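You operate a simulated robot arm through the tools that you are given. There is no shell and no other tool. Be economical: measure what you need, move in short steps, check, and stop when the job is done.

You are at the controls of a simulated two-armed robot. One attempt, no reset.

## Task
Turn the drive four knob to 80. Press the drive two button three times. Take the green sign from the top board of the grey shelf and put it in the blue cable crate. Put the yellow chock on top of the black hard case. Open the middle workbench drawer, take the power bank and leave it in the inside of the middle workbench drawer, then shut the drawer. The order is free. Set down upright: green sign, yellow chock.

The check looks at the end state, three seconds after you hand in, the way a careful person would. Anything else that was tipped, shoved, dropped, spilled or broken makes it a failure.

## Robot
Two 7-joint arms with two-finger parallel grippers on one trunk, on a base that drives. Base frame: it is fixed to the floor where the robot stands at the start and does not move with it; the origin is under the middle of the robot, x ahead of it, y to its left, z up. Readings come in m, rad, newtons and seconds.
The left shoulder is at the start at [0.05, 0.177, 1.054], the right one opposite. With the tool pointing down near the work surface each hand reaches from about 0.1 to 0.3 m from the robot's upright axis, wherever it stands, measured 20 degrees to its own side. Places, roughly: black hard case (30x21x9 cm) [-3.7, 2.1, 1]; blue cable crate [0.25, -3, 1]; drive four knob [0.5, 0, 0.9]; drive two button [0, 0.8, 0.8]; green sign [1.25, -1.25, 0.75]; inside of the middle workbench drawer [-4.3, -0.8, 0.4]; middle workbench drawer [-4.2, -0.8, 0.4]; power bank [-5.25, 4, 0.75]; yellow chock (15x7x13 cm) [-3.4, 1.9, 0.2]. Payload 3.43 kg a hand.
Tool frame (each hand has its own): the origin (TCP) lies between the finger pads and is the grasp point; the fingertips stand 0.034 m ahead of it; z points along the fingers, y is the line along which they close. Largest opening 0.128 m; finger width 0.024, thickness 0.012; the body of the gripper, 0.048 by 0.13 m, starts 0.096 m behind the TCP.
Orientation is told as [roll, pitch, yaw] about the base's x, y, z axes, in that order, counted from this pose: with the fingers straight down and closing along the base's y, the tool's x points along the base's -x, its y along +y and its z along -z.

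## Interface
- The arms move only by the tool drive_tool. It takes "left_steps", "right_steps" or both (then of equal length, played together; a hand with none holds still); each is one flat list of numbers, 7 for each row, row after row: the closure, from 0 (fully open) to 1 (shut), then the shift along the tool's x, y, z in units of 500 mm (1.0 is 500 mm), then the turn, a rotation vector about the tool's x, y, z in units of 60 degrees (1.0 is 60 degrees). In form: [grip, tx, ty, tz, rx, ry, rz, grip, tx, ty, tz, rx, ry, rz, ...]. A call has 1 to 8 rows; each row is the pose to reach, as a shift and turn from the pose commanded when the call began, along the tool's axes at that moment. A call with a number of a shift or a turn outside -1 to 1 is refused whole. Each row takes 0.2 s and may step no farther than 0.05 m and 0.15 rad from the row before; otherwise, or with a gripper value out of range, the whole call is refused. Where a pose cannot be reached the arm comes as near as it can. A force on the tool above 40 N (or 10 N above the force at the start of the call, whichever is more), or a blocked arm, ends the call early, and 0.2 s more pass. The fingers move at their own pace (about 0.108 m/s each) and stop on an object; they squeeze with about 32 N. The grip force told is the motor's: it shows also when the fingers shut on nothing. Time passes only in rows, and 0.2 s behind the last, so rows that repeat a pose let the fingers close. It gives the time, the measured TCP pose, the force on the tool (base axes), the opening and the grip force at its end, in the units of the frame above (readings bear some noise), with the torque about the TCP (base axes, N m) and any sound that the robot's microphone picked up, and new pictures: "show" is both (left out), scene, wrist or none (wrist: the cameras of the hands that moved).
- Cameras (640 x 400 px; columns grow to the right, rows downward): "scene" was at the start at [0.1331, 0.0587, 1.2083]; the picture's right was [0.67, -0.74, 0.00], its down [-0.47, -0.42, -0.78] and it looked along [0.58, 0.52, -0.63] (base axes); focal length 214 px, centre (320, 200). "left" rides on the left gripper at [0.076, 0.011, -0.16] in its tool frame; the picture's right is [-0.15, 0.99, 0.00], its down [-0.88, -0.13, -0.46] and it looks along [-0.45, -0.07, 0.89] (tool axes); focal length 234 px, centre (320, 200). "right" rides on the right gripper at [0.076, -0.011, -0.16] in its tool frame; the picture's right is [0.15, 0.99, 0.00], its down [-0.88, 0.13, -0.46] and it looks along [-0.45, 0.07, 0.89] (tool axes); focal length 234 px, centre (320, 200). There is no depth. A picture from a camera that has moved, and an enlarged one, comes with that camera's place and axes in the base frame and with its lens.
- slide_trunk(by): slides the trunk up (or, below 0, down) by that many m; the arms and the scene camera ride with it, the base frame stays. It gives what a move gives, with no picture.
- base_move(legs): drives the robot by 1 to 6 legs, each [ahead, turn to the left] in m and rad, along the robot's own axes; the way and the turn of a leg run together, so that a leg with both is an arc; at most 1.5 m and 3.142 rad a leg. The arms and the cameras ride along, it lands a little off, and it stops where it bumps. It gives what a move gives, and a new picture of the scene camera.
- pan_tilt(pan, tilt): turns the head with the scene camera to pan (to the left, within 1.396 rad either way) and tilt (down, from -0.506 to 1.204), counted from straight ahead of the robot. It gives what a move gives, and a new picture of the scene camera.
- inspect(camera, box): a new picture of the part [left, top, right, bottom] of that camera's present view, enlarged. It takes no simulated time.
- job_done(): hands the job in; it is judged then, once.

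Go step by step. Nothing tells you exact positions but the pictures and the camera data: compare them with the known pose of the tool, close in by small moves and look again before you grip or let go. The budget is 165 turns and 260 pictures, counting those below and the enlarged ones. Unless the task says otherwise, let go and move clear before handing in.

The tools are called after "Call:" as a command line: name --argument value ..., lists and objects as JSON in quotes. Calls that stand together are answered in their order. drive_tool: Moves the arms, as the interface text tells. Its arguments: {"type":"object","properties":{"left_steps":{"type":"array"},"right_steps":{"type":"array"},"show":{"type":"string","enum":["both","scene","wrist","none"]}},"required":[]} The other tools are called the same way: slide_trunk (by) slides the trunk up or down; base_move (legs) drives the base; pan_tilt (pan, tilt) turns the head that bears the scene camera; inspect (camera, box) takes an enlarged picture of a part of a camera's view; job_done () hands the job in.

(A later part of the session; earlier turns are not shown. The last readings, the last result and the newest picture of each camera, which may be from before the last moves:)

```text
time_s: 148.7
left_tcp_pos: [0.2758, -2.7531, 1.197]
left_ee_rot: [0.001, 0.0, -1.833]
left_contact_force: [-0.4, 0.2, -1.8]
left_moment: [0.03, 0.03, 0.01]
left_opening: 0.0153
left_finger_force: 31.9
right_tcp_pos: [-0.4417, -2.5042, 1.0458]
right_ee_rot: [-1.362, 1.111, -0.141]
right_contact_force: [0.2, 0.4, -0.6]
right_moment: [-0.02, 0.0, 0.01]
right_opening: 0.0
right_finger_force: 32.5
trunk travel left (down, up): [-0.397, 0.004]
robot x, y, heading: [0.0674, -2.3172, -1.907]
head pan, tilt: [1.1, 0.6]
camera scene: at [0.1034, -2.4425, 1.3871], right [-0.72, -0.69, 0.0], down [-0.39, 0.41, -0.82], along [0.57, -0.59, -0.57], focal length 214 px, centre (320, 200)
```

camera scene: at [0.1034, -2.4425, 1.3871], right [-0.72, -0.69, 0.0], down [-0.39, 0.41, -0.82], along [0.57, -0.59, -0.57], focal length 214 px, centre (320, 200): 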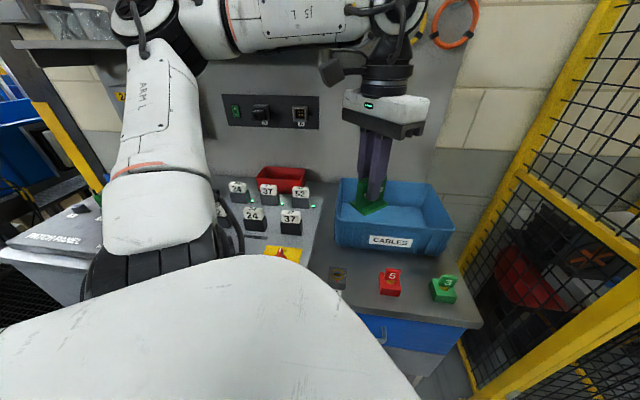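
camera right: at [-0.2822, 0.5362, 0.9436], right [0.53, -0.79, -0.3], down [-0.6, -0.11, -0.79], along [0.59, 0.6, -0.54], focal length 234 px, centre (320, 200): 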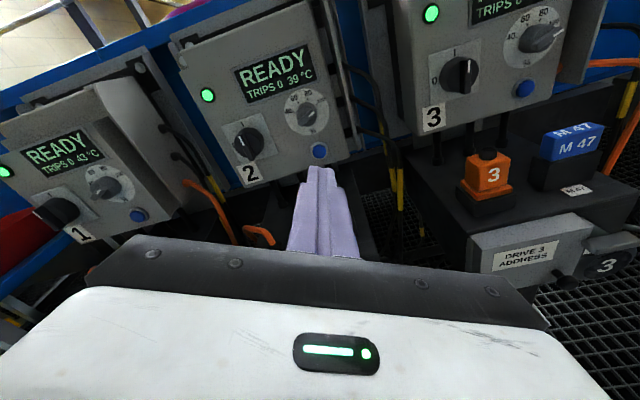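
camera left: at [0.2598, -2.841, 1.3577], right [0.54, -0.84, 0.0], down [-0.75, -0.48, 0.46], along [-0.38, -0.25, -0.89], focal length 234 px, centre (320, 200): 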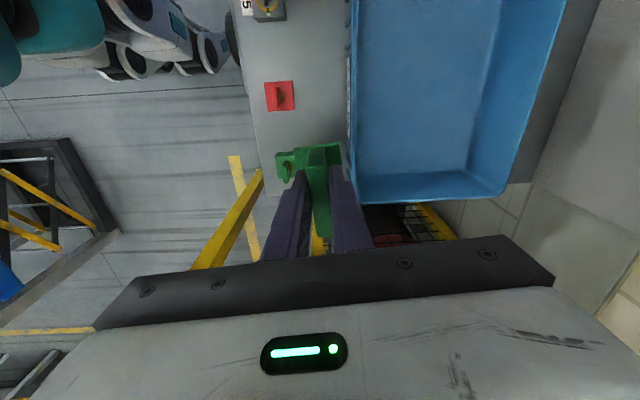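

Call:
drive_tool --left_steps '[1, -0.085, 0.041, 0, 0, 0, 0.12, 1, -0.17, 0.082, 0, 0, 0, 0.24, 1, -0.255, 0.123, 0, 0, 0, 0.36, 1, -0.34, 0.164, 0, 0, 0, 0.48, 1, -0.426, 0.205, 0, 0, 0, 0.6]' --show "both"

```text
time_s: 149.9
left_tcp_pos: [0.2321, -2.8487, 1.1729]
left_ee_rot: [0.006, -0.003, -2.44]
left_contact_force: [-0.4, 0.3, -2.7]
left_moment: [0.01, -0.02, 0.02]
left_opening: 0.0156
left_finger_force: 32.1
left hand out of reach, approached as far as the arm can: row 3, 4, 5
right_tcp_pos: [-0.4412, -2.5044, 1.0462]
right_ee_rot: [-1.364, 1.111, -0.14]
right_contact_force: [0.1, 0.2, 0.3]
right_moment: [-0.01, 0.0, 0.0]
right_opening: 0.0
right_finger_force: 32.0
trunk travel left (down, up): [-0.397, 0.004]
robot x, y, heading: [0.0632, -2.312, -1.9]
head pan, tilt: [1.1, 0.6]
camera scene: at [0.104, -2.4427, 1.3871], right [-0.72, -0.69, 0.0], down [-0.39, 0.41, -0.82], along [0.57, -0.59, -0.57], focal length 214 px, centre (320, 200)
camera left: at [0.296, -2.8106, 1.3327], right [0.53, -0.85, 0.01], down [-0.76, -0.47, 0.46], along [-0.38, -0.24, -0.89], focal length 234 px, centre (320, 200)
```

scene: 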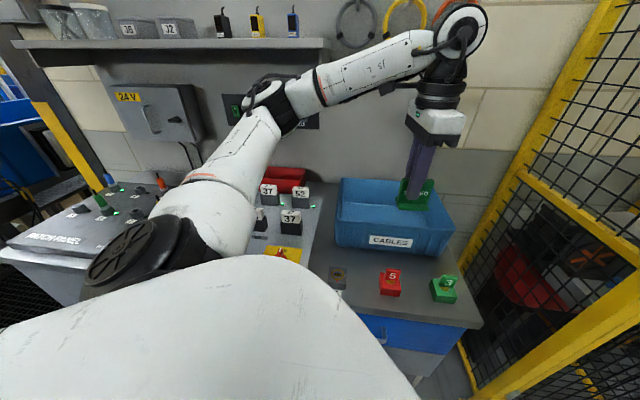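
left: 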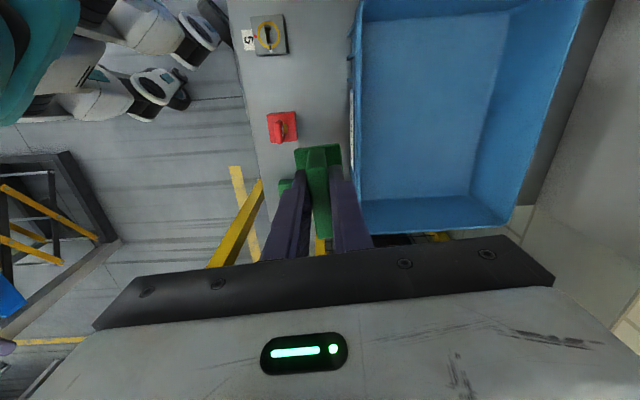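

Call:
drive_tool --left_steps '[1, -0.01, 0.05, 0.05, 0, 0, 0, 1, -0.02, 0.1, 0.1, 0, 0, 0, 1, -0.03, 0.15, 0.15, 0, 0, 0, 1, -0.04, 0.2, 0.15, 0, 0, 0, 1, -0.04, 0.257, 0.15, 0, 0, 0]' --show "wrist"

```text
time_s: 151.1
left_tcp_pos: [0.22, -2.853, 1.1058]
left_ee_rot: [0.003, 0.0, -2.456]
left_contact_force: [0.8, -0.4, -1.1]
left_moment: [0.0, 0.0, -0.01]
left_opening: 0.0154
left_finger_force: 31.9
left hand out of reach, approached as far as the arm can: row 1, 2, 3, 4, 5
right_tcp_pos: [-0.441, -2.5045, 1.0456]
right_ee_rot: [-1.363, 1.112, -0.142]
right_contact_force: [0.2, -0.2, -0.9]
right_moment: [0.02, -0.03, -0.01]
right_opening: 0.0
right_finger_force: 32.0
trunk travel left (down, up): [-0.397, 0.004]
robot x, y, heading: [0.0646, -2.3107, -1.907]
head pan, tilt: [1.1, 0.6]
camera left: at [0.2852, -2.8146, 1.2647], right [0.51, -0.86, 0.0], down [-0.76, -0.46, 0.46], along [-0.39, -0.24, -0.89], focal length 234 px, centre (320, 200)
```

left: 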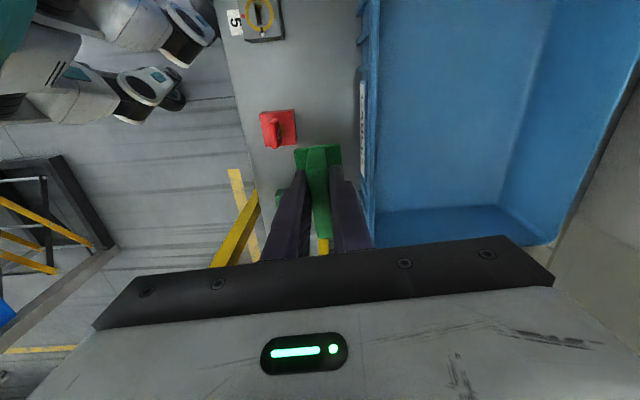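

Call:
drive_tool --left_steps '[1, 0.03, -0.02, -0.05, 0, 0, 0, 1, 0.08, -0.05, -0.1, 0, 0, 0, 1, 0.15, -0.09, -0.1, 0, 0, 0, 1, 0.22, -0.13, -0.1, 0, 0, 0]' --show "none"

Call:
base_move --legs '[[0, -0.27], [0.17, 0], [0, -0.04]]'

```text
time_s: 152.1
left_tcp_pos: [0.2665, -2.7275, 1.1565]
left_ee_rot: [-0.002, 0.0, -2.461]
left_contact_force: [0.6, -0.2, -1.2]
left_moment: [-0.03, 0.01, 0.0]
left_opening: 0.0155
left_finger_force: 32.2
right_tcp_pos: [-0.4408, -2.5033, 1.0452]
right_ee_rot: [-1.366, 1.111, -0.141]
right_contact_force: [-0.4, -0.9, -0.8]
right_moment: [-0.01, -0.03, 0.01]
right_opening: 0.0
right_finger_force: 32.4
trunk travel left (down, up): [-0.397, 0.004]
robot x, y, heading: [0.068, -2.3148, -1.909]
head pan, tilt: [1.1, 0.6]
```

```text
time_s: 154.8
left_tcp_pos: [0.0308, -2.9101, 1.1566]
left_ee_rot: [0.001, 0.001, -2.772]
left_contact_force: [-0.1, 0.2, -0.7]
left_moment: [-0.01, -0.05, 0.02]
left_opening: 0.0153
left_finger_force: 32.1
right_tcp_pos: [-0.5722, -2.4777, 1.0455]
right_ee_rot: [-1.364, 1.112, -0.452]
right_contact_force: [0.2, 1.0, -0.3]
right_moment: [-0.02, 0.01, 0.0]
right_opening: 0.0
right_finger_force: 32.2
trunk travel left (down, up): [-0.397, 0.004]
robot x, y, heading: [-0.0329, -2.4521, -2.217]
head pan, tilt: [1.1, 0.6]
camera scene: at [-0.0358, -2.5871, 1.3871], right [-0.9, -0.44, 0.0], down [-0.25, 0.51, -0.83], along [0.36, -0.74, -0.56], focal length 214 px, centre (320, 200)
```

scene: 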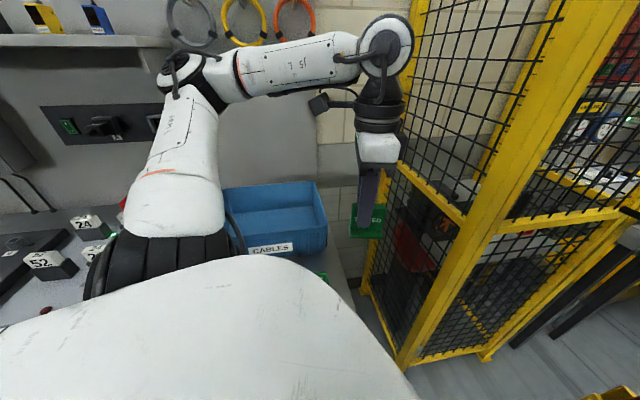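

Call:
drive_tool --left_steps '[1, 0.07, 0.053, 0, 0, 0, -0.038, 1, 0.141, 0.106, 0, 0, 0, -0.076, 1, 0.212, 0.159, 0, 0, 0, -0.115, 1, 0.282, 0.212, 0, 0, 0, -0.153, 1, 0.353, 0.266, 0, 0, 0, -0.19, 1, 0.423, 0.319, 0, 0, 0, -0.23, 1, 0.494, 0.372, 0, 0, 0, -0.267]' --show "both"

```text
time_s: 156.4
left_tcp_pos: [0.1407, -2.9913, 1.1189]
left_ee_rot: [-0.012, 0.04, -2.496]
left_contact_force: [0.7, 1.4, -7.4]
left_moment: [0.01, -0.07, 0.02]
left_opening: 0.0154
left_finger_force: 32.4
left hand out of reach, approached as far as the arm can: row 3, 4, 5, 6, 7
right_tcp_pos: [-0.572, -2.4768, 1.0459]
right_ee_rot: [-1.365, 1.112, -0.457]
right_contact_force: [0.0, 0.1, -0.4]
right_moment: [-0.02, 0.0, 0.03]
right_opening: 0.0
right_finger_force: 32.0
trunk travel left (down, up): [-0.397, 0.004]
robot x, y, heading: [-0.0312, -2.455, -2.215]
head pan, tilt: [1.1, 0.6]
camera scene: at [-0.0349, -2.586, 1.3872], right [-0.9, -0.44, 0.0], down [-0.25, 0.51, -0.83], along [0.36, -0.74, -0.56], focal length 214 px, centre (320, 200)
camera left: at [0.2026, -2.9609, 1.2816], right [0.48, -0.88, -0.02], down [-0.79, -0.44, 0.42], along [-0.38, -0.19, -0.91], focal length 234 px, centre (320, 200)
```

scene: 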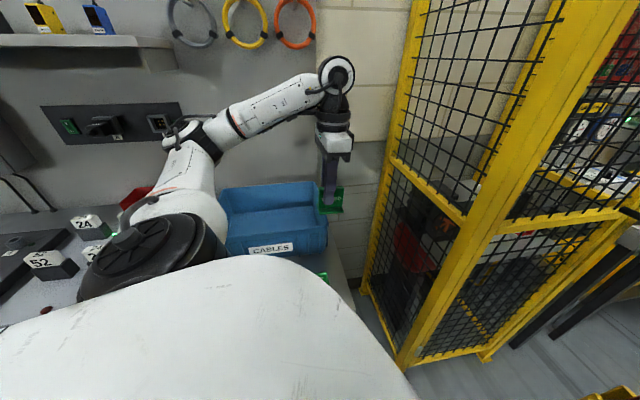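
left: 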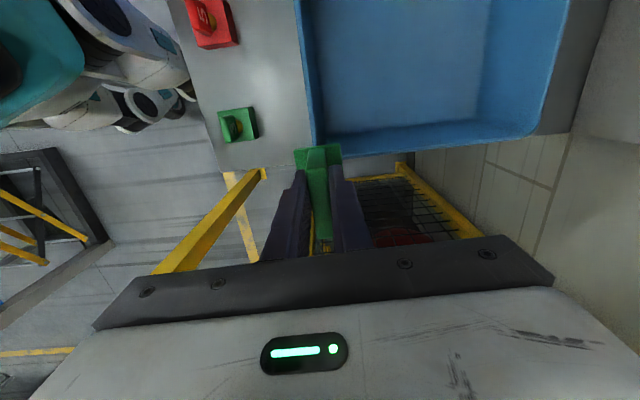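

Call:
drive_tool --left_steps '[1, 0, -0.02, -0.08, 0, 0, 0, 1, 0, -0.06, -0.16, 0, 0, 0, 1, 0, -0.12, -0.16, 0, 0, 0]' --show "none"

Call:
base_move --legs '[[0, 0.6], [0.105, 0], [0, -0.6]]'

```text
time_s: 157.2
left_tcp_pos: [0.0931, -2.943, 1.2102]
left_ee_rot: [0.002, 0.001, -2.494]
left_contact_force: [-1.0, 0.6, -0.3]
left_moment: [0.05, 0.0, 0.03]
left_opening: 0.0153
left_finger_force: 32.2
right_tcp_pos: [-0.5735, -2.4763, 1.0451]
right_ee_rot: [-1.364, 1.113, -0.454]
right_contact_force: [-0.1, 0.3, -1.6]
right_moment: [-0.01, -0.03, 0.0]
right_opening: 0.0
right_finger_force: 32.3
trunk travel left (down, up): [-0.397, 0.004]
robot x, y, heading: [-0.03, -2.4512, -2.219]
head pan, tilt: [1.1, 0.6]
```

```text
time_s: 161.7
left_tcp_pos: [0.0895, -3.0487, 1.2085]
left_ee_rot: [-0.001, 0.0, -2.494]
left_contact_force: [0.0, -0.8, -1.0]
left_moment: [-0.01, -0.06, 0.01]
left_opening: 0.0154
left_finger_force: 32.6
right_tcp_pos: [-0.576, -2.5822, 1.0452]
right_ee_rot: [-1.36, 1.111, -0.452]
right_contact_force: [-0.5, 0.4, 0.0]
right_moment: [0.01, -0.02, 0.01]
right_opening: 0.0
right_finger_force: 31.6
trunk travel left (down, up): [-0.397, 0.004]
robot x, y, heading: [-0.0365, -2.5532, -2.221]
head pan, tilt: [1.1, 0.6]
camera scene: at [-0.0399, -2.6909, 1.3872], right [-0.9, -0.44, 0.0], down [-0.25, 0.51, -0.83], along [0.36, -0.74, -0.56], focal length 214 px, centre (320, 200)
```

scene: 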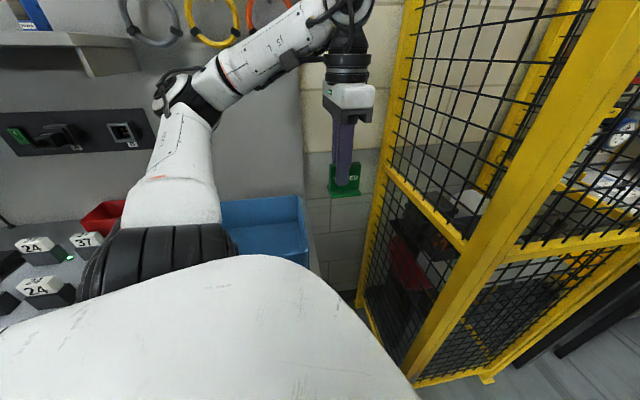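

Call:
drive_tool --left_steps '[1, 0.075, 0.033, 0, 0, 0, 0, 1, 0.149, 0.067, 0.02, 0, 0, 0, 1, 0.224, 0.1, 0.05, 0, 0, 0, 1, 0.298, 0.133, 0.08, 0, 0, 0, 1, 0.373, 0.167, 0.1, 0, 0, 0, 1, 0.447, 0.2, 0.12, 0, 0, 0]' --show "both"

```text
time_s: 163.1
left_tcp_pos: [0.1407, -3.0917, 1.1236]
left_ee_rot: [0.001, 0.001, -2.492]
left_contact_force: [0.7, 0.0, -2.0]
left_moment: [-0.01, 0.0, -0.02]
left_opening: 0.0154
left_finger_force: 31.8
left hand out of reach, approached as far as the arm can: row 1, 2, 3, 4, 5, 6
right_tcp_pos: [-0.5762, -2.5806, 1.0449]
right_ee_rot: [-1.364, 1.112, -0.453]
right_contact_force: [0.0, 0.6, 0.3]
right_moment: [-0.01, 0.0, -0.03]
right_opening: 0.0001
right_finger_force: 32.2
trunk travel left (down, up): [-0.397, 0.004]
robot x, y, heading: [-0.0384, -2.5532, -2.219]
head pan, tilt: [1.1, 0.6]
camera scene: at [-0.0398, -2.6903, 1.3871], right [-0.9, -0.44, 0.0], down [-0.25, 0.51, -0.83], along [0.36, -0.74, -0.56], focal length 214 px, centre (320, 200)
camera left: at [0.2076, -3.0549, 1.283], right [0.48, -0.88, 0.0], down [-0.78, -0.43, 0.46], along [-0.4, -0.22, -0.89], focal length 234 px, centre (320, 200)
```

scene: 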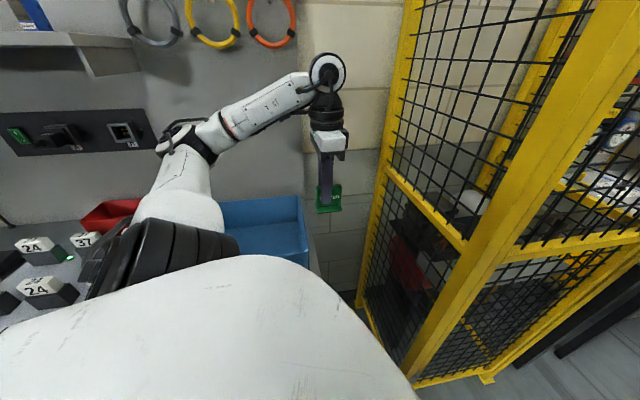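
left: 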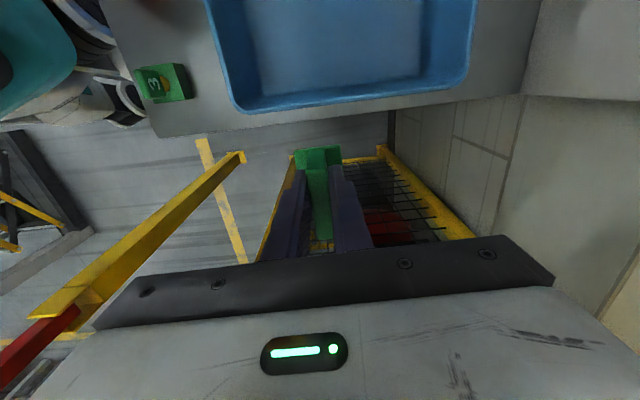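

Call:
drive_tool --left_steps '[1, 0, 0, -0.02, 0, 0, -0.14, 1, 0, 0, -0.04, 0, 0, -0.28, 1, 0.07, 0.01, -0.04, 0, 0, -0.42, 1, 0.14, 0.02, -0.04, 0, 0, -0.56, 1, 0.21, 0.035, -0.04, 0, 0, -0.7, 1, 0.28, 0.05, -0.04, 0, 0, -0.84, 1, 0.35, 0.06, -0.04, 0, 0, -0.98, 1, 0.416, 0.07, -0.04, 0, 0, -0.98]' --show "both"

```text
time_s: 164.9
left_tcp_pos: [0.329, -2.9943, 1.1489]
left_ee_rot: [-0.002, -0.001, -1.468]
left_contact_force: [-0.2, -0.1, -1.9]
left_moment: [0.01, 0.03, 0.04]
left_opening: 0.0154
left_finger_force: 32.1
left hand out of reach, approached as far as the arm can: row 1, 2
right_tcp_pos: [-0.5767, -2.5807, 1.045]
right_ee_rot: [-1.362, 1.114, -0.454]
right_contact_force: [0.1, 0.4, -0.4]
right_moment: [0.03, -0.02, 0.01]
right_opening: 0.0
right_finger_force: 32.2
trunk travel left (down, up): [-0.397, 0.004]
robot x, y, heading: [-0.0388, -2.5536, -2.218]
head pan, tilt: [1.1, 0.6]
camera scene: at [-0.0393, -2.6907, 1.3872], right [-0.9, -0.44, 0.0], down [-0.25, 0.51, -0.83], along [0.36, -0.74, -0.56], focal length 214 px, centre (320, 200)
camera left: at [0.3328, -2.9195, 1.3075], right [1.0, -0.04, 0.0], down [-0.04, -0.89, 0.46], along [-0.02, -0.45, -0.89], focal length 234 px, centre (320, 200)
```

scene: 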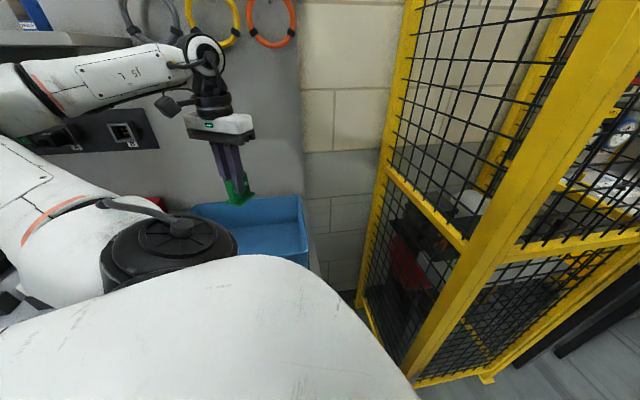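
left: 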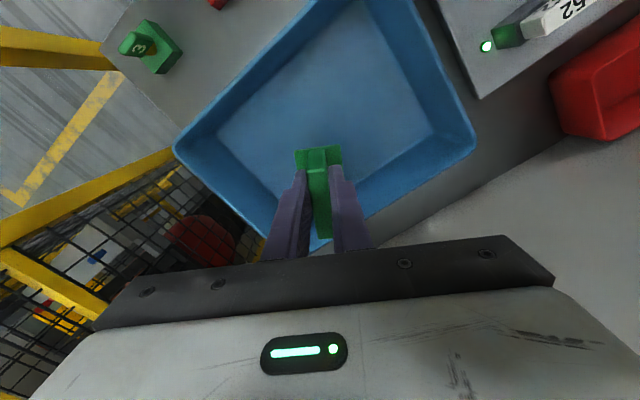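

Call:
drive_tool --left_steps '[1, 0, 0, 0.08, 0, 0, 0, 1, 0, 0, 0.16, 0, 0, 0, 1, 0, 0, 0.22, 0, 0, 0, 1, 0, 0, 0.235, 0, 0, 0, 1, 0, 0, 0.25, 0, 0, 0, 1, 0, 0, 0.265, 0, 0, 0, 1, 0, 0, 0.28, 0, 0, 0, 1, 0, 0, 0.295, 0, 0, 0]' --show "both"

```text
time_s: 166.7
left_tcp_pos: [0.3325, -2.9963, 1.0044]
left_ee_rot: [0.001, 0.0, -1.469]
left_contact_force: [-1.0, 0.3, -1.4]
left_moment: [-0.02, 0.0, 0.03]
left_opening: 0.0153
left_finger_force: 31.7
right_tcp_pos: [-0.5763, -2.5807, 1.0452]
right_ee_rot: [-1.363, 1.112, -0.453]
right_contact_force: [0.7, -0.6, -0.2]
right_moment: [-0.01, 0.01, 0.02]
right_opening: 0.0
right_finger_force: 31.8
trunk travel left (down, up): [-0.397, 0.004]
robot x, y, heading: [-0.0333, -2.554, -2.22]
head pan, tilt: [1.1, 0.6]
camera scene: at [-0.0397, -2.691, 1.3872], right [-0.9, -0.44, 0.0], down [-0.25, 0.51, -0.82], along [0.36, -0.74, -0.57], focal length 214 px, centre (320, 200)
camera left: at [0.3348, -2.9212, 1.1637], right [1.0, -0.04, 0.0], down [-0.04, -0.89, 0.46], along [-0.02, -0.45, -0.89], focal length 234 px, centre (320, 200)
```

scene: 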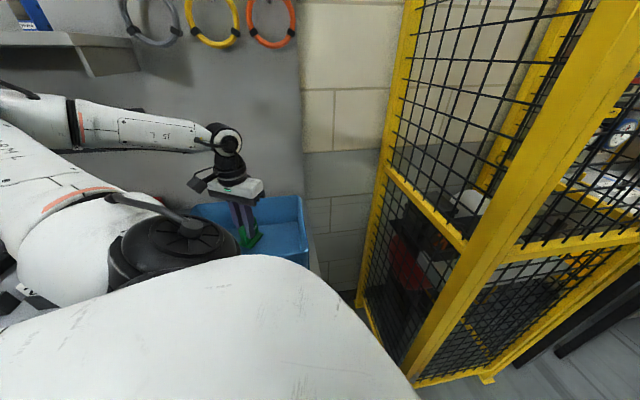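
left: 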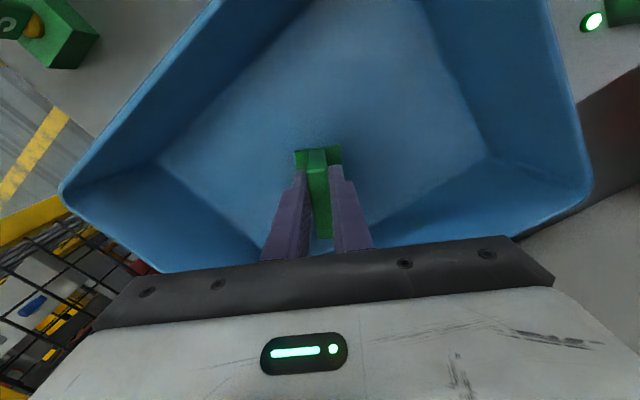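

Not touching the crate floor yet; lower in small steps until contact.

Call:
drive_tool --left_steps '[1, 0, 0, 0.012, 0, 0, 0, 1, 0, 0, 0.024, 0, 0, 0, 1, 0, 0, 0.036, 0, 0, 0, 1, 0, 0, 0.048, 0, 0, 0, 1, 0, 0, 0.06, 0, 0, 0, 1, 0, 0, 0.072, 0, 0, 0]' --show "none"

Call:
inspect --camera "left" --box '[200, 80, 440, 230]'

```text
time_s: 168.1
left_tcp_pos: [0.3344, -2.9966, 0.9684]
left_ee_rot: [-0.002, 0.001, -1.467]
left_contact_force: [0.4, -0.2, -2.2]
left_moment: [0.03, -0.01, 0.0]
left_opening: 0.0153
left_finger_force: 31.9
right_tcp_pos: [-0.5762, -2.5811, 1.0444]
right_ee_rot: [-1.363, 1.111, -0.453]
right_contact_force: [-0.2, 0.0, 0.4]
right_moment: [0.01, 0.0, 0.0]
right_opening: 0.0
right_finger_force: 31.9
trunk travel left (down, up): [-0.397, 0.004]
robot x, y, heading: [-0.0371, -2.5573, -2.225]
head pan, tilt: [1.1, 0.6]
```

```text
2.67 times, centred on (320, 155) of left
camera zoom: at [0.3362, -2.9209, 1.1277], right [1.0, -0.04, 0.0], down [-0.04, -0.89, 0.45], along [-0.02, -0.45, -0.89], focal length 624 px, centre (320, 320)
```

zoom: 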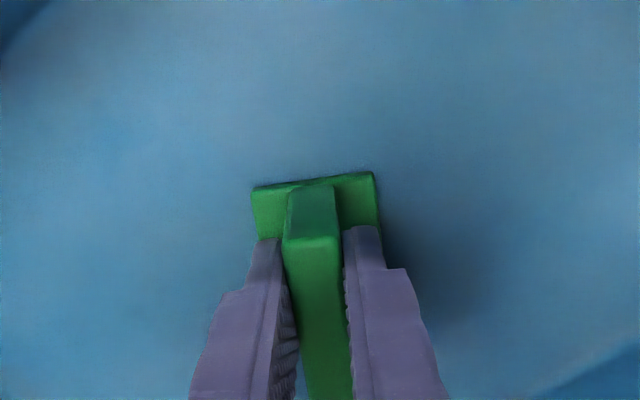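

Call:
drive_tool --left_steps '[1, 0, 0, 0.006, 0, 0, 0, 1, 0, 0, 0.012, 0, 0, 0, 1, 0, 0, 0.018, 0, 0, 0, 1, 0, 0, 0.024, 0, 0, 0, 1, 0, 0, 0.03, 0, 0, 0, 1, 0, 0, 0.036, 0, 0, 0, 1, 0, 0, 0.042, 0, 0, 0, 1, 0, 0, 0.048, 0, 0, 0]' --show "none"

Call:
inspect --camera "left" --box '[200, 80, 440, 230]'

```text
time_s: 169.1
left_tcp_pos: [0.3322, -2.996, 0.9622]
left_ee_rot: [0.002, -0.009, -1.465]
left_contact_force: [-4.0, 6.3, 26.8]
left_moment: [0.67, 0.41, -0.01]
left_opening: 0.0156
left_finger_force: 32.2
right_tcp_pos: [-0.5781, -2.5791, 1.0455]
right_ee_rot: [-1.366, 1.107, -0.456]
right_contact_force: [0.2, 0.4, -0.5]
right_moment: [-0.03, -0.01, -0.01]
right_opening: 0.0
right_finger_force: 31.9
trunk travel left (down, up): [-0.397, 0.004]
robot x, y, heading: [-0.0356, -2.5536, -2.212]
head pan, tilt: [1.1, 0.6]
stopped in row 4 (left hand): the force on the tool passed its limit (the readings are from after the stop); the commanded pose is now the measured one
```

```text
2.67 times, centred on (320, 155) of left
camera zoom: at [0.3345, -2.9193, 1.1212], right [1.0, -0.04, 0.0], down [-0.04, -0.89, 0.46], along [-0.02, -0.46, -0.89], focal length 624 px, centre (320, 320)
```

zoom: 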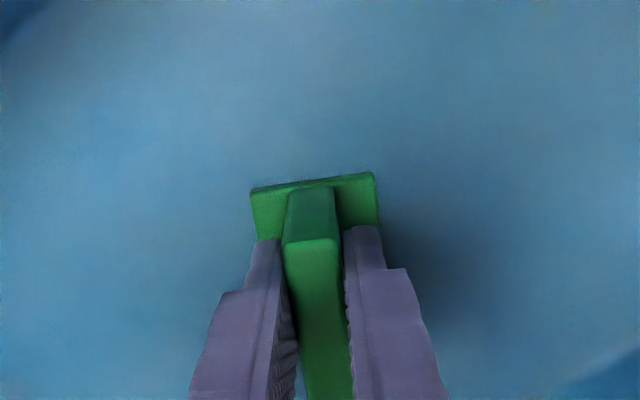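

Call:
drive_tool --left_steps '[1, 0, 0, -0.003, 0, 0, 0, 0.6, 0, 0, -0.003, 0, 0, 0, 0.6, 0, 0, -0.003, 0, 0, 0, 0.6, 0, 0, -0.04, 0, 0, 0, 0.6, 0, 0, -0.12, 0, 0, 0, 0.6, 0, 0, -0.22, 0, 0, 0, 0.6, 0, 0, -0.32, 0, 0, 0, 0.6, 0, 0, -0.4, 0, 0, 0]' --show "both"

```text
time_s: 170.9
left_tcp_pos: [0.3332, -2.9965, 1.1611]
left_ee_rot: [0.0, -0.005, -1.467]
left_contact_force: [0.0, -0.5, -0.5]
left_moment: [0.01, -0.03, 0.02]
left_opening: 0.0514
left_finger_force: 0.1
right_tcp_pos: [-0.5776, -2.581, 1.0447]
right_ee_rot: [-1.364, 1.112, -0.451]
right_contact_force: [-0.6, 0.1, 0.0]
right_moment: [-0.04, -0.01, 0.03]
right_opening: 0.0
right_finger_force: 31.8
trunk travel left (down, up): [-0.397, 0.004]
robot x, y, heading: [-0.0338, -2.5569, -2.218]
head pan, tilt: [1.1, 0.6]
camera scene: at [-0.0398, -2.6907, 1.3872], right [-0.9, -0.44, 0.0], down [-0.25, 0.51, -0.83], along [0.36, -0.74, -0.56], focal length 214 px, centre (320, 200)
camera left: at [0.3359, -2.9197, 1.3199], right [1.0, -0.04, 0.0], down [-0.04, -0.89, 0.46], along [-0.02, -0.46, -0.89], focal length 234 px, centre (320, 200)
```

scene: 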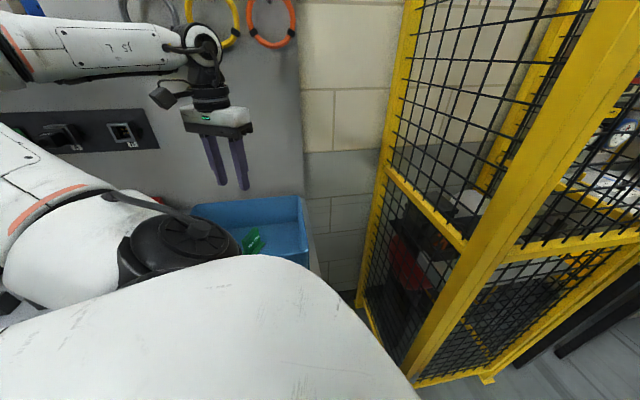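
left: 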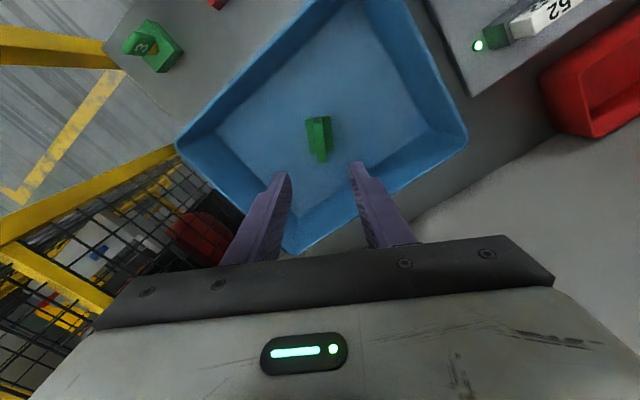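

Call:
inspect --camera "left" --box '[220, 60, 420, 185]'

Call:
drive_tool --left_steps '[0.6, 0.08, -0.04, 0, 0, 0, 0, 0.6, 0.16, -0.08, 0, 0, 0, 0, 0.6, 0.24, -0.12, 0, 0, 0, 0, 0.6, 0.32, -0.16, 0, 0, 0, 0, 0.6, 0.36, -0.2, 0, 0, 0, 0]' --show "none"

```text
3.20 times, centred on (320, 122) of left
camera zoom: at [0.3359, -2.9197, 1.3199], right [1.0, -0.04, 0.0], down [-0.04, -0.89, 0.46], along [-0.02, -0.46, -0.89], focal length 749 px, centre (320, 448)
```

zoom: 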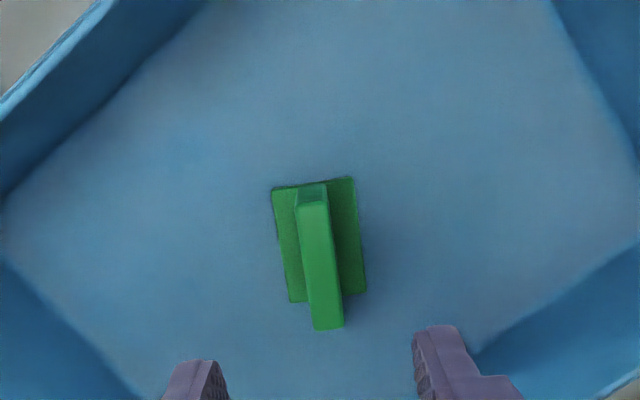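

```text
time_s: 172.1
left_tcp_pos: [0.2224, -2.833, 1.1741]
left_ee_rot: [0.002, -0.006, -1.466]
left_contact_force: [-0.1, 0.0, -0.4]
left_moment: [-0.02, -0.02, 0.0]
left_opening: 0.0513
left_finger_force: 0.0
left hand out of reach, approached as far as the arm can: row 5
right_tcp_pos: [-0.5772, -2.5813, 1.0452]
right_ee_rot: [-1.364, 1.114, -0.451]
right_contact_force: [-1.0, -0.5, 0.5]
right_moment: [0.0, -0.04, 0.01]
right_opening: 0.0002
right_finger_force: 31.9
trunk travel left (down, up): [-0.397, 0.004]
robot x, y, heading: [-0.037, -2.5561, -2.219]
head pan, tilt: [1.1, 0.6]
```

Call:
base_move --legs '[[-0.9, 0], [0, -1.941], [1.0, 0], [0.93, 0]]'

Call:
pan_tilt --pan 0.4 --tilt 0.25

```text
time_s: 190.8
left_tcp_pos: [-0.8813, -0.3616, 1.1755]
left_ee_rot: [0.0, -0.006, 2.911]
left_contact_force: [0.7, 0.1, 0.2]
left_moment: [-0.05, -0.01, -0.01]
left_opening: 0.0511
left_finger_force: 0.1
right_tcp_pos: [-0.3797, 0.3106, 1.0446]
right_ee_rot: [-1.362, 1.112, -2.358]
right_contact_force: [0.0, -0.6, -0.1]
right_moment: [-0.01, 0.03, -0.02]
right_opening: 0.0001
right_finger_force: 31.7
trunk travel left (down, up): [-0.397, 0.004]
robot x, y, heading: [-0.534, -0.206, 2.157]
head pan, tilt: [1.1, 0.6]
camera scene: at [-0.662, -0.1598, 1.3871], right [-0.12, 0.99, 0.0], down [0.56, 0.07, -0.82], along [-0.82, -0.1, -0.57], focal length 214 px, centre (320, 200)
```

scene: 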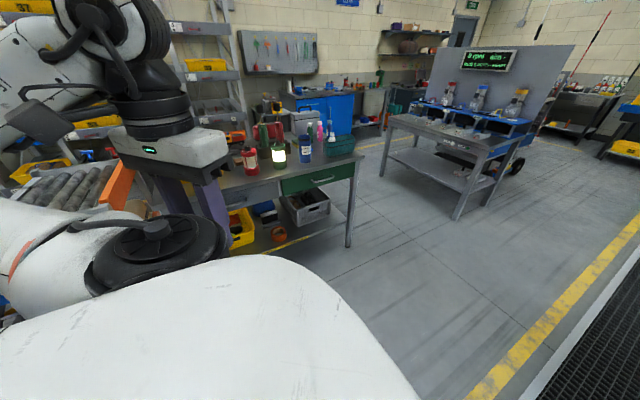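

```text
time_s: 191.9
left_tcp_pos: [-0.8818, -0.3632, 1.1748]
left_ee_rot: [0.0, -0.005, 2.91]
left_contact_force: [-0.3, 0.6, -0.4]
left_moment: [-0.02, -0.01, -0.01]
left_opening: 0.0512
left_finger_force: 0.1
right_tcp_pos: [-0.3807, 0.3104, 1.0448]
right_ee_rot: [-1.365, 1.111, -2.357]
right_contact_force: [-0.4, -0.6, 0.4]
right_moment: [0.02, -0.03, 0.0]
right_opening: 0.0001
right_finger_force: 32.4
trunk travel left (down, up): [-0.397, 0.004]
robot x, y, heading: [-0.5357, -0.2103, 2.157]
head pan, tilt: [0.4, 0.25]
camera scene: at [-0.6521, -0.0983, 1.4194], right [0.55, 0.84, 0.0], down [0.21, -0.14, -0.97], along [-0.81, 0.53, -0.25], focal length 214 px, centre (320, 200)
```

scene: 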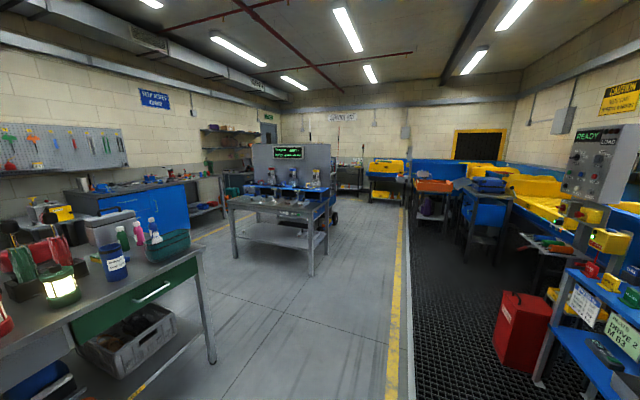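

Call:
base_move --legs '[[0, 0.14], [1.3, 0], [1.3, 0]]'

Call:
pan_tilt --pan 0.5 --tilt 0.45

```text
time_s: 205.1
left_tcp_pos: [-2.5841, 1.5177, 1.1736]
left_ee_rot: [-0.001, -0.006, 3.058]
left_contact_force: [0.1, 0.8, 0.5]
left_moment: [0.01, 0.02, 0.03]
left_opening: 0.0512
left_finger_force: 0.0
right_tcp_pos: [-2.1856, 2.2572, 1.0462]
right_ee_rot: [-1.362, 1.11, -2.211]
right_contact_force: [0.1, 0.6, 0.5]
right_moment: [0.0, -0.03, 0.01]
right_opening: 0.0
right_finger_force: 32.0
trunk travel left (down, up): [-0.397, 0.004]
robot x, y, heading: [-2.2636, 1.7187, 2.304]
head pan, tilt: [0.4, 0.25]
camera scene: at [-2.3942, 1.8128, 1.4194], right [0.42, 0.91, 0.0], down [0.22, -0.1, -0.97], along [-0.88, 0.41, -0.25], focal length 214 px, centre (320, 200)
```

scene: 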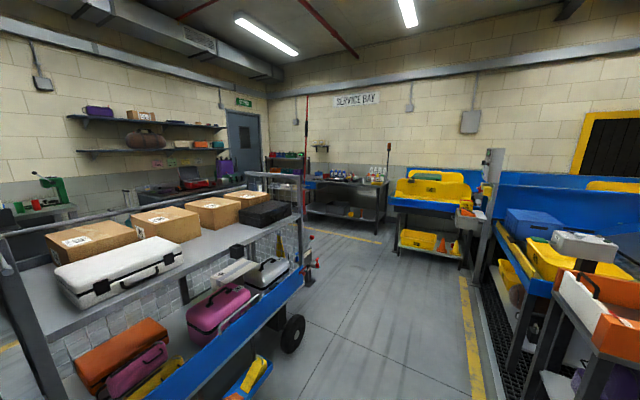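

```text
time_s: 205.8
left_tcp_pos: [-2.5834, 1.5186, 1.1751]
left_ee_rot: [0.0, -0.004, 3.058]
left_contact_force: [0.6, -0.9, -0.5]
left_moment: [-0.02, -0.01, -0.01]
left_opening: 0.0513
left_finger_force: 0.1
right_tcp_pos: [-2.1858, 2.2559, 1.0447]
right_ee_rot: [-1.363, 1.112, -2.211]
right_contact_force: [-0.9, -1.0, 0.7]
right_moment: [0.01, 0.04, 0.02]
right_opening: 0.0001
right_finger_force: 31.6
trunk travel left (down, up): [-0.397, 0.004]
robot x, y, heading: [-2.2643, 1.7186, 2.307]
head pan, tilt: [0.499, 0.45]
camera scene: at [-2.3961, 1.8036, 1.4008], right [0.33, 0.94, 0.0], down [0.41, -0.14, -0.9], along [-0.85, 0.3, -0.43], focal length 214 px, centre (320, 200)
```

scene: 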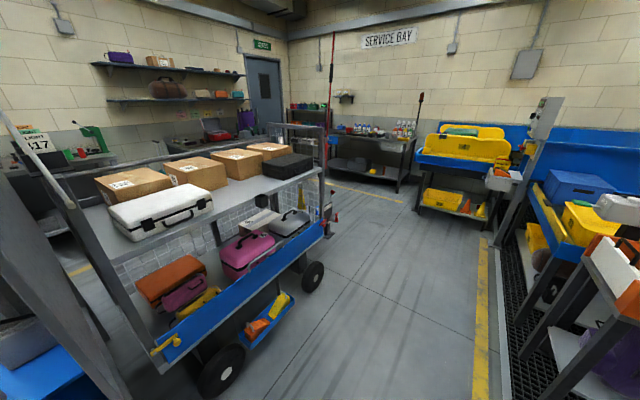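

Call:
inspect --camera "scene" --box '[200, 260, 340, 380]'

Call:
inspect --camera "scene" --box '[230, 110, 350, 210]'

```text
3.33 times, centred on (270, 320) of scene
camera zoom: at [-2.3961, 1.8036, 1.4008], right [0.33, 0.94, 0.0], down [0.41, -0.14, -0.9], along [-0.85, 0.3, -0.43], focal length 715 px, centre (487, -200)
```

zoom: 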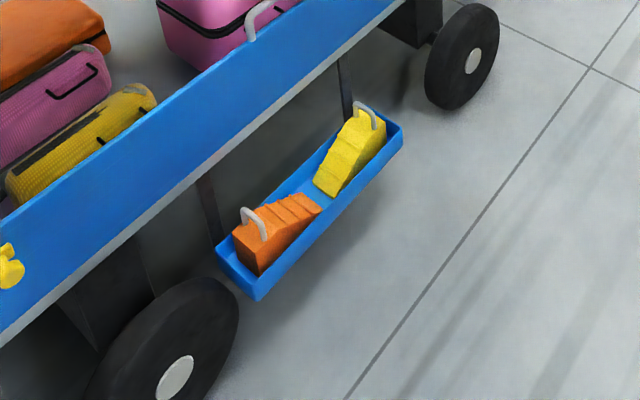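

```text
4.00 times, centred on (290, 160) of scene
camera zoom: at [-2.3961, 1.8036, 1.4008], right [0.33, 0.94, 0.0], down [0.41, -0.14, -0.9], along [-0.85, 0.3, -0.43], focal length 858 px, centre (440, 360)
```

zoom: 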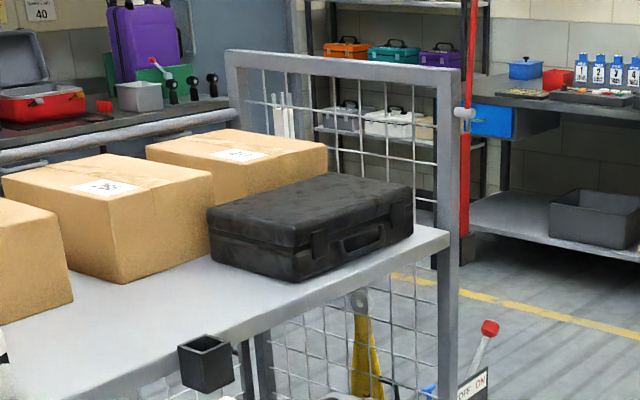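

Call:
base_move --legs '[[0, 0.177], [0.85, 0], [0, 1.284]]'

Call:
pan_tilt --pan 0.2 --tilt 1.0

```text
time_s: 214.2
left_tcp_pos: [-2.7759, 1.8921, 1.1742]
left_ee_rot: [-0.001, -0.006, -1.765]
left_contact_force: [0.9, -0.8, -0.1]
left_moment: [0.0, -0.04, 0.02]
left_opening: 0.0511
left_finger_force: 0.0
right_tcp_pos: [-3.4664, 2.3701, 1.0458]
right_ee_rot: [-1.363, 1.113, -0.75]
right_contact_force: [0.4, -0.5, -0.7]
right_moment: [-0.02, 0.02, 0.01]
right_opening: 0.0001
right_finger_force: 32.1
trunk travel left (down, up): [-0.397, 0.004]
robot x, y, heading: [-2.9456, 2.2361, -2.521]
head pan, tilt: [0.499, 0.45]
camera scene: at [-3.0389, 2.1116, 1.4007], right [-0.9, 0.43, 0.0], down [0.19, 0.39, -0.9], along [-0.39, -0.81, -0.44], focal length 214 px, centre (320, 200)
```

scene: 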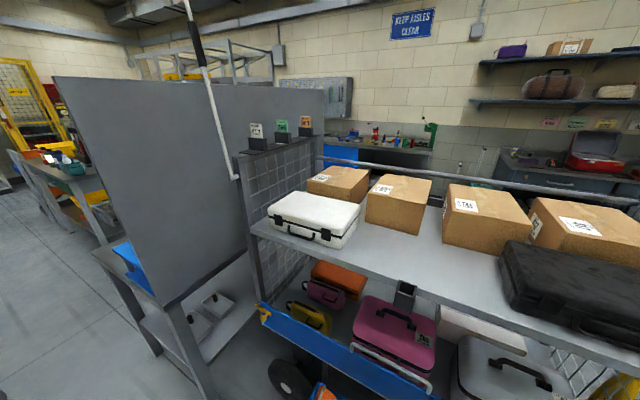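

```text
time_s: 215.2
left_tcp_pos: [-2.7764, 1.8931, 1.1747]
left_ee_rot: [0.0, -0.006, -1.764]
left_contact_force: [0.2, -0.1, -0.4]
left_moment: [-0.03, 0.0, -0.02]
left_opening: 0.0512
left_finger_force: 0.1
right_tcp_pos: [-3.4669, 2.3685, 1.0456]
right_ee_rot: [-1.363, 1.113, -0.75]
right_contact_force: [-0.5, -0.2, 0.9]
right_moment: [0.01, -0.03, 0.06]
right_opening: 0.0001
right_finger_force: 32.3
trunk travel left (down, up): [-0.397, 0.004]
robot x, y, heading: [-2.943, 2.233, -2.516]
head pan, tilt: [0.201, 1.0]
camera scene: at [-3.0464, 2.1432, 1.3552], right [-0.74, 0.68, 0.0], down [0.57, 0.62, -0.54], along [-0.37, -0.4, -0.84], focal length 214 px, centre (320, 200)
```

scene: 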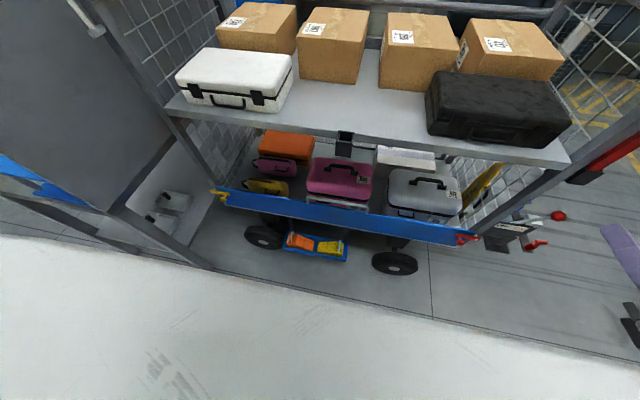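

Call:
inspect --camera "scene" --box '[270, 210, 370, 280]'

```text
5.71 times, centred on (320, 245) of scene
camera zoom: at [-3.0464, 2.1432, 1.3552], right [-0.74, 0.68, 0.0], down [0.57, 0.62, -0.54], along [-0.37, -0.4, -0.84], focal length 1226 px, centre (320, -57)
```

zoom: 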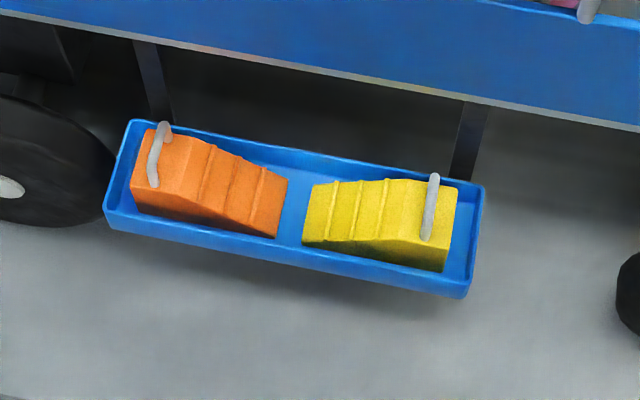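

Call:
drive_tool --right_steps '[1, 0, -0.03, -0.04, 0, 0, 0, 1, 0, -0.06, -0.08, 0, 0, 0, 1, 0, -0.1, -0.12, 0, 0, 0, 1, 0, -0.14, -0.16, 0, 0, 0]' --show "none"

Call:
base_move --legs '[[0, -0.572], [0.21, 0], [0, 0.572]]'

Call:
slide_trunk --by -0.2

```text
time_s: 216.2
left_tcp_pos: [-2.7754, 1.8918, 1.1736]
left_ee_rot: [-0.001, -0.004, -1.763]
left_contact_force: [0.7, 0.6, 0.0]
left_moment: [0.0, 0.05, 0.0]
left_opening: 0.0513
left_finger_force: 0.0
right_tcp_pos: [-3.3885, 2.4015, 1.043]
right_ee_rot: [-1.368, 1.112, -0.752]
right_contact_force: [-1.0, 0.1, 0.5]
right_moment: [0.0, 0.01, -0.01]
right_opening: 0.0001
right_finger_force: 31.8
right hand out of reach, approached as far as the arm can: row 2, 3, 4
trunk travel left (down, up): [-0.397, 0.004]
robot x, y, heading: [-2.9419, 2.2388, -2.516]
head pan, tilt: [0.201, 1.0]
```

```text
time_s: 221.0
left_tcp_pos: [-2.9861, 1.8794, 1.1741]
left_ee_rot: [-0.001, -0.006, -1.765]
left_contact_force: [0.7, 0.2, 0.1]
left_moment: [0.03, 0.02, 0.02]
left_opening: 0.0511
left_finger_force: 0.1
right_tcp_pos: [-3.5985, 2.3898, 1.0428]
right_ee_rot: [-1.367, 1.112, -0.752]
right_contact_force: [0.0, 0.5, 0.2]
right_moment: [0.0, 0.01, 0.02]
right_opening: 0.0
right_finger_force: 32.3
trunk travel left (down, up): [-0.397, 0.004]
robot x, y, heading: [-3.1544, 2.2261, -2.514]
head pan, tilt: [0.201, 1.0]
camera scene: at [-3.2568, 2.1312, 1.3552], right [-0.74, 0.68, 0.0], down [0.57, 0.62, -0.54], along [-0.37, -0.4, -0.84], focal length 214 px, centre (320, 200)
```

scene: 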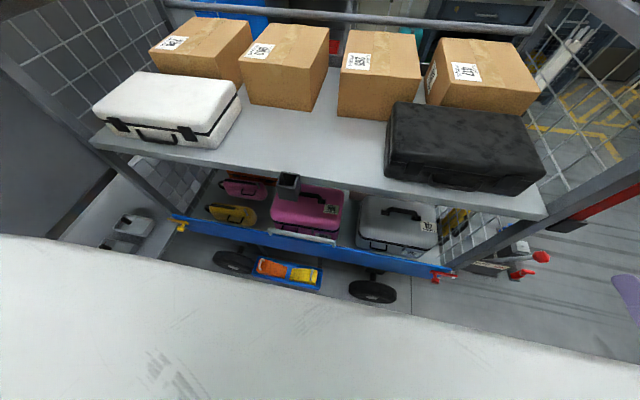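

```text
time_s: 223.1
left_tcp_pos: [-2.9865, 1.881, 0.9749]
left_ee_rot: [-0.001, -0.004, -1.763]
left_contact_force: [0.3, -0.1, 0.1]
left_moment: [-0.01, 0.0, -0.03]
left_opening: 0.0514
left_finger_force: 0.1
right_tcp_pos: [-3.5989, 2.3896, 0.8422]
right_ee_rot: [-1.364, 1.112, -0.752]
right_contact_force: [0.6, -0.6, -0.1]
right_moment: [0.0, -0.02, -0.02]
right_opening: 0.0
right_finger_force: 31.9
trunk travel left (down, up): [-0.197, 0.204]
robot x, y, heading: [-3.1525, 2.2247, -2.513]
head pan, tilt: [0.201, 1.0]
```

Call:
drive_tool --left_steps '[0.15, -0.007, -0.088, 0, 0, 0, -0.1, 0.15, -0.013, -0.176, 0, 0, 0, -0.2, 0.15, -0.02, -0.264, 0, 0, 0, -0.3, 0.15, -0.027, -0.352, 0, 0, 0, -0.4, 0.15, -0.034, -0.44, 0, 0, 0, -0.5, 0.15, -0.04, -0.528, 0, 0, 0, -0.6, 0.15, -0.047, -0.616, 0, 0, 0, -0.7, 0.15, -0.054, -0.704, 0, 0, 0, -0.783]' --show "none"

Call:
slide_trunk --by -0.195

Call:
inspect --camera "left" --box '[0, 0, 640, 400]'

```text
time_s: 224.9
left_tcp_pos: [-3.3415, 1.923, 0.9741]
left_ee_rot: [-0.005, -0.003, -0.942]
left_contact_force: [-0.4, 0.2, 0.5]
left_moment: [0.0, 0.03, 0.0]
left_opening: 0.1089
left_finger_force: 0.2
left hand out of reach, approached as far as the arm can: row 1, 2, 3
right_tcp_pos: [-3.5998, 2.3897, 0.8428]
right_ee_rot: [-1.365, 1.112, -0.752]
right_contact_force: [-0.6, 0.0, -0.9]
right_moment: [-0.01, -0.04, 0.02]
right_opening: 0.0
right_finger_force: 32.2
trunk travel left (down, up): [-0.197, 0.204]
robot x, y, heading: [-3.1539, 2.2215, -2.519]
head pan, tilt: [0.201, 1.0]
```

```text
time_s: 227.1
left_tcp_pos: [-3.3399, 1.923, 0.7809]
left_ee_rot: [-0.004, -0.002, -0.944]
left_contact_force: [0.4, -0.4, 0.0]
left_moment: [0.03, -0.03, 0.0]
left_opening: 0.1088
left_finger_force: 0.1
right_tcp_pos: [-3.6003, 2.3896, 0.6472]
right_ee_rot: [-1.366, 1.111, -0.752]
right_contact_force: [-0.4, 0.4, 0.8]
right_moment: [0.01, 0.02, 0.01]
right_opening: 0.0
right_finger_force: 32.3
trunk travel left (down, up): [-0.002, 0.399]
robot x, y, heading: [-3.1558, 2.2255, -2.515]
head pan, tilt: [0.201, 1.0]
```

```text
1.00 times, centred on (320, 200) of left
camera zoom: at [-3.3752, 1.9906, 0.939], right [0.89, 0.46, 0.0], down [0.41, -0.79, 0.46], along [0.21, -0.41, -0.89], focal length 234 px, centre (320, 200)
```

zoom: 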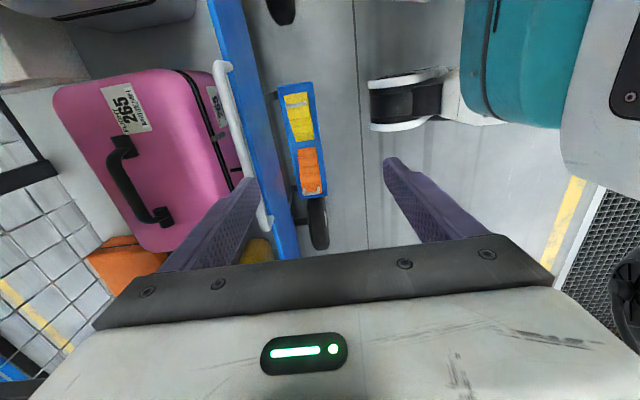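

Call:
drive_tool --left_steps '[0.5, 0, 0, 0, 0, 0, 0.14, 0.5, 0, 0, 0, 0, 0, 0.28, 0.5, 0, 0, 0, 0, 0, 0.42, 0.5, 0, 0, 0, 0, 0, 0.56, 0.5, 0, 0, 0, 0, 0, 0.7, 0.5, 0, 0, 0, 0, 0, 0.84, 0.5, 0, 0, 0, 0, 0, 0.98]' --show "none"

Call:
drive_tool --left_steps '[0.5, 0, 0, 0, 0, 0, 0.13, 0.5, 0, 0, 0.06, 0, 0, 0.26, 0.5, 0, 0, 0.14, 0, 0, 0.39, 0.5, 0, 0, 0.22, 0, 0, 0.52, 0.5, 0, 0, 0.3, 0, 0, 0.52]' --show "wrist"

```text
time_s: 228.7
left_tcp_pos: [-3.3405, 1.9232, 0.7799]
left_ee_rot: [0.0, -0.007, -1.973]
left_contact_force: [-0.5, 0.6, -0.1]
left_moment: [-0.01, 0.0, 0.01]
left_opening: 0.0641
left_finger_force: 0.1
right_tcp_pos: [-3.5992, 2.39, 0.6481]
right_ee_rot: [-1.365, 1.112, -0.751]
right_contact_force: [-0.8, 0.6, 0.8]
right_moment: [-0.02, -0.03, 0.03]
right_opening: 0.0
right_finger_force: 32.0
trunk travel left (down, up): [-0.002, 0.399]
robot x, y, heading: [-3.1486, 2.22, -2.517]
head pan, tilt: [0.201, 1.0]
```

```text
time_s: 229.9
left_tcp_pos: [-3.3393, 1.9218, 0.6299]
left_ee_rot: [0.004, -0.004, -2.516]
left_contact_force: [0.3, -0.1, 0.2]
left_moment: [-0.02, -0.01, 0.02]
left_opening: 0.064
left_finger_force: 0.2
right_tcp_pos: [-3.5988, 2.3904, 0.6483]
right_ee_rot: [-1.367, 1.112, -0.753]
right_contact_force: [-0.7, -0.1, 0.0]
right_moment: [0.04, 0.0, -0.04]
right_opening: 0.0
right_finger_force: 32.6
trunk travel left (down, up): [-0.002, 0.399]
robot x, y, heading: [-3.1504, 2.2209, -2.515]
head pan, tilt: [0.201, 1.0]
camera left: at [-3.2714, 1.9572, 0.7891], right [0.46, -0.89, 0.0], down [-0.79, -0.41, 0.46], along [-0.41, -0.21, -0.89], focal length 234 px, centre (320, 200)
```

left: 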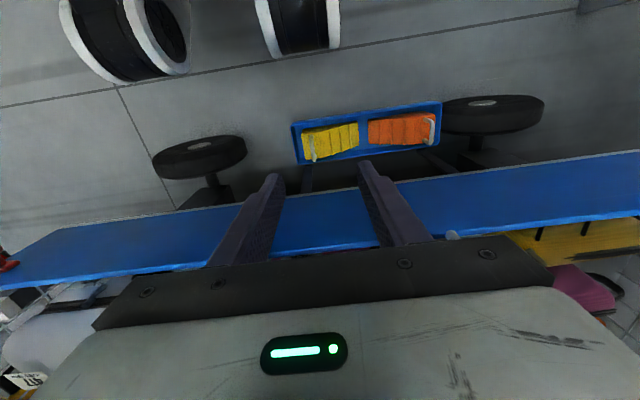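

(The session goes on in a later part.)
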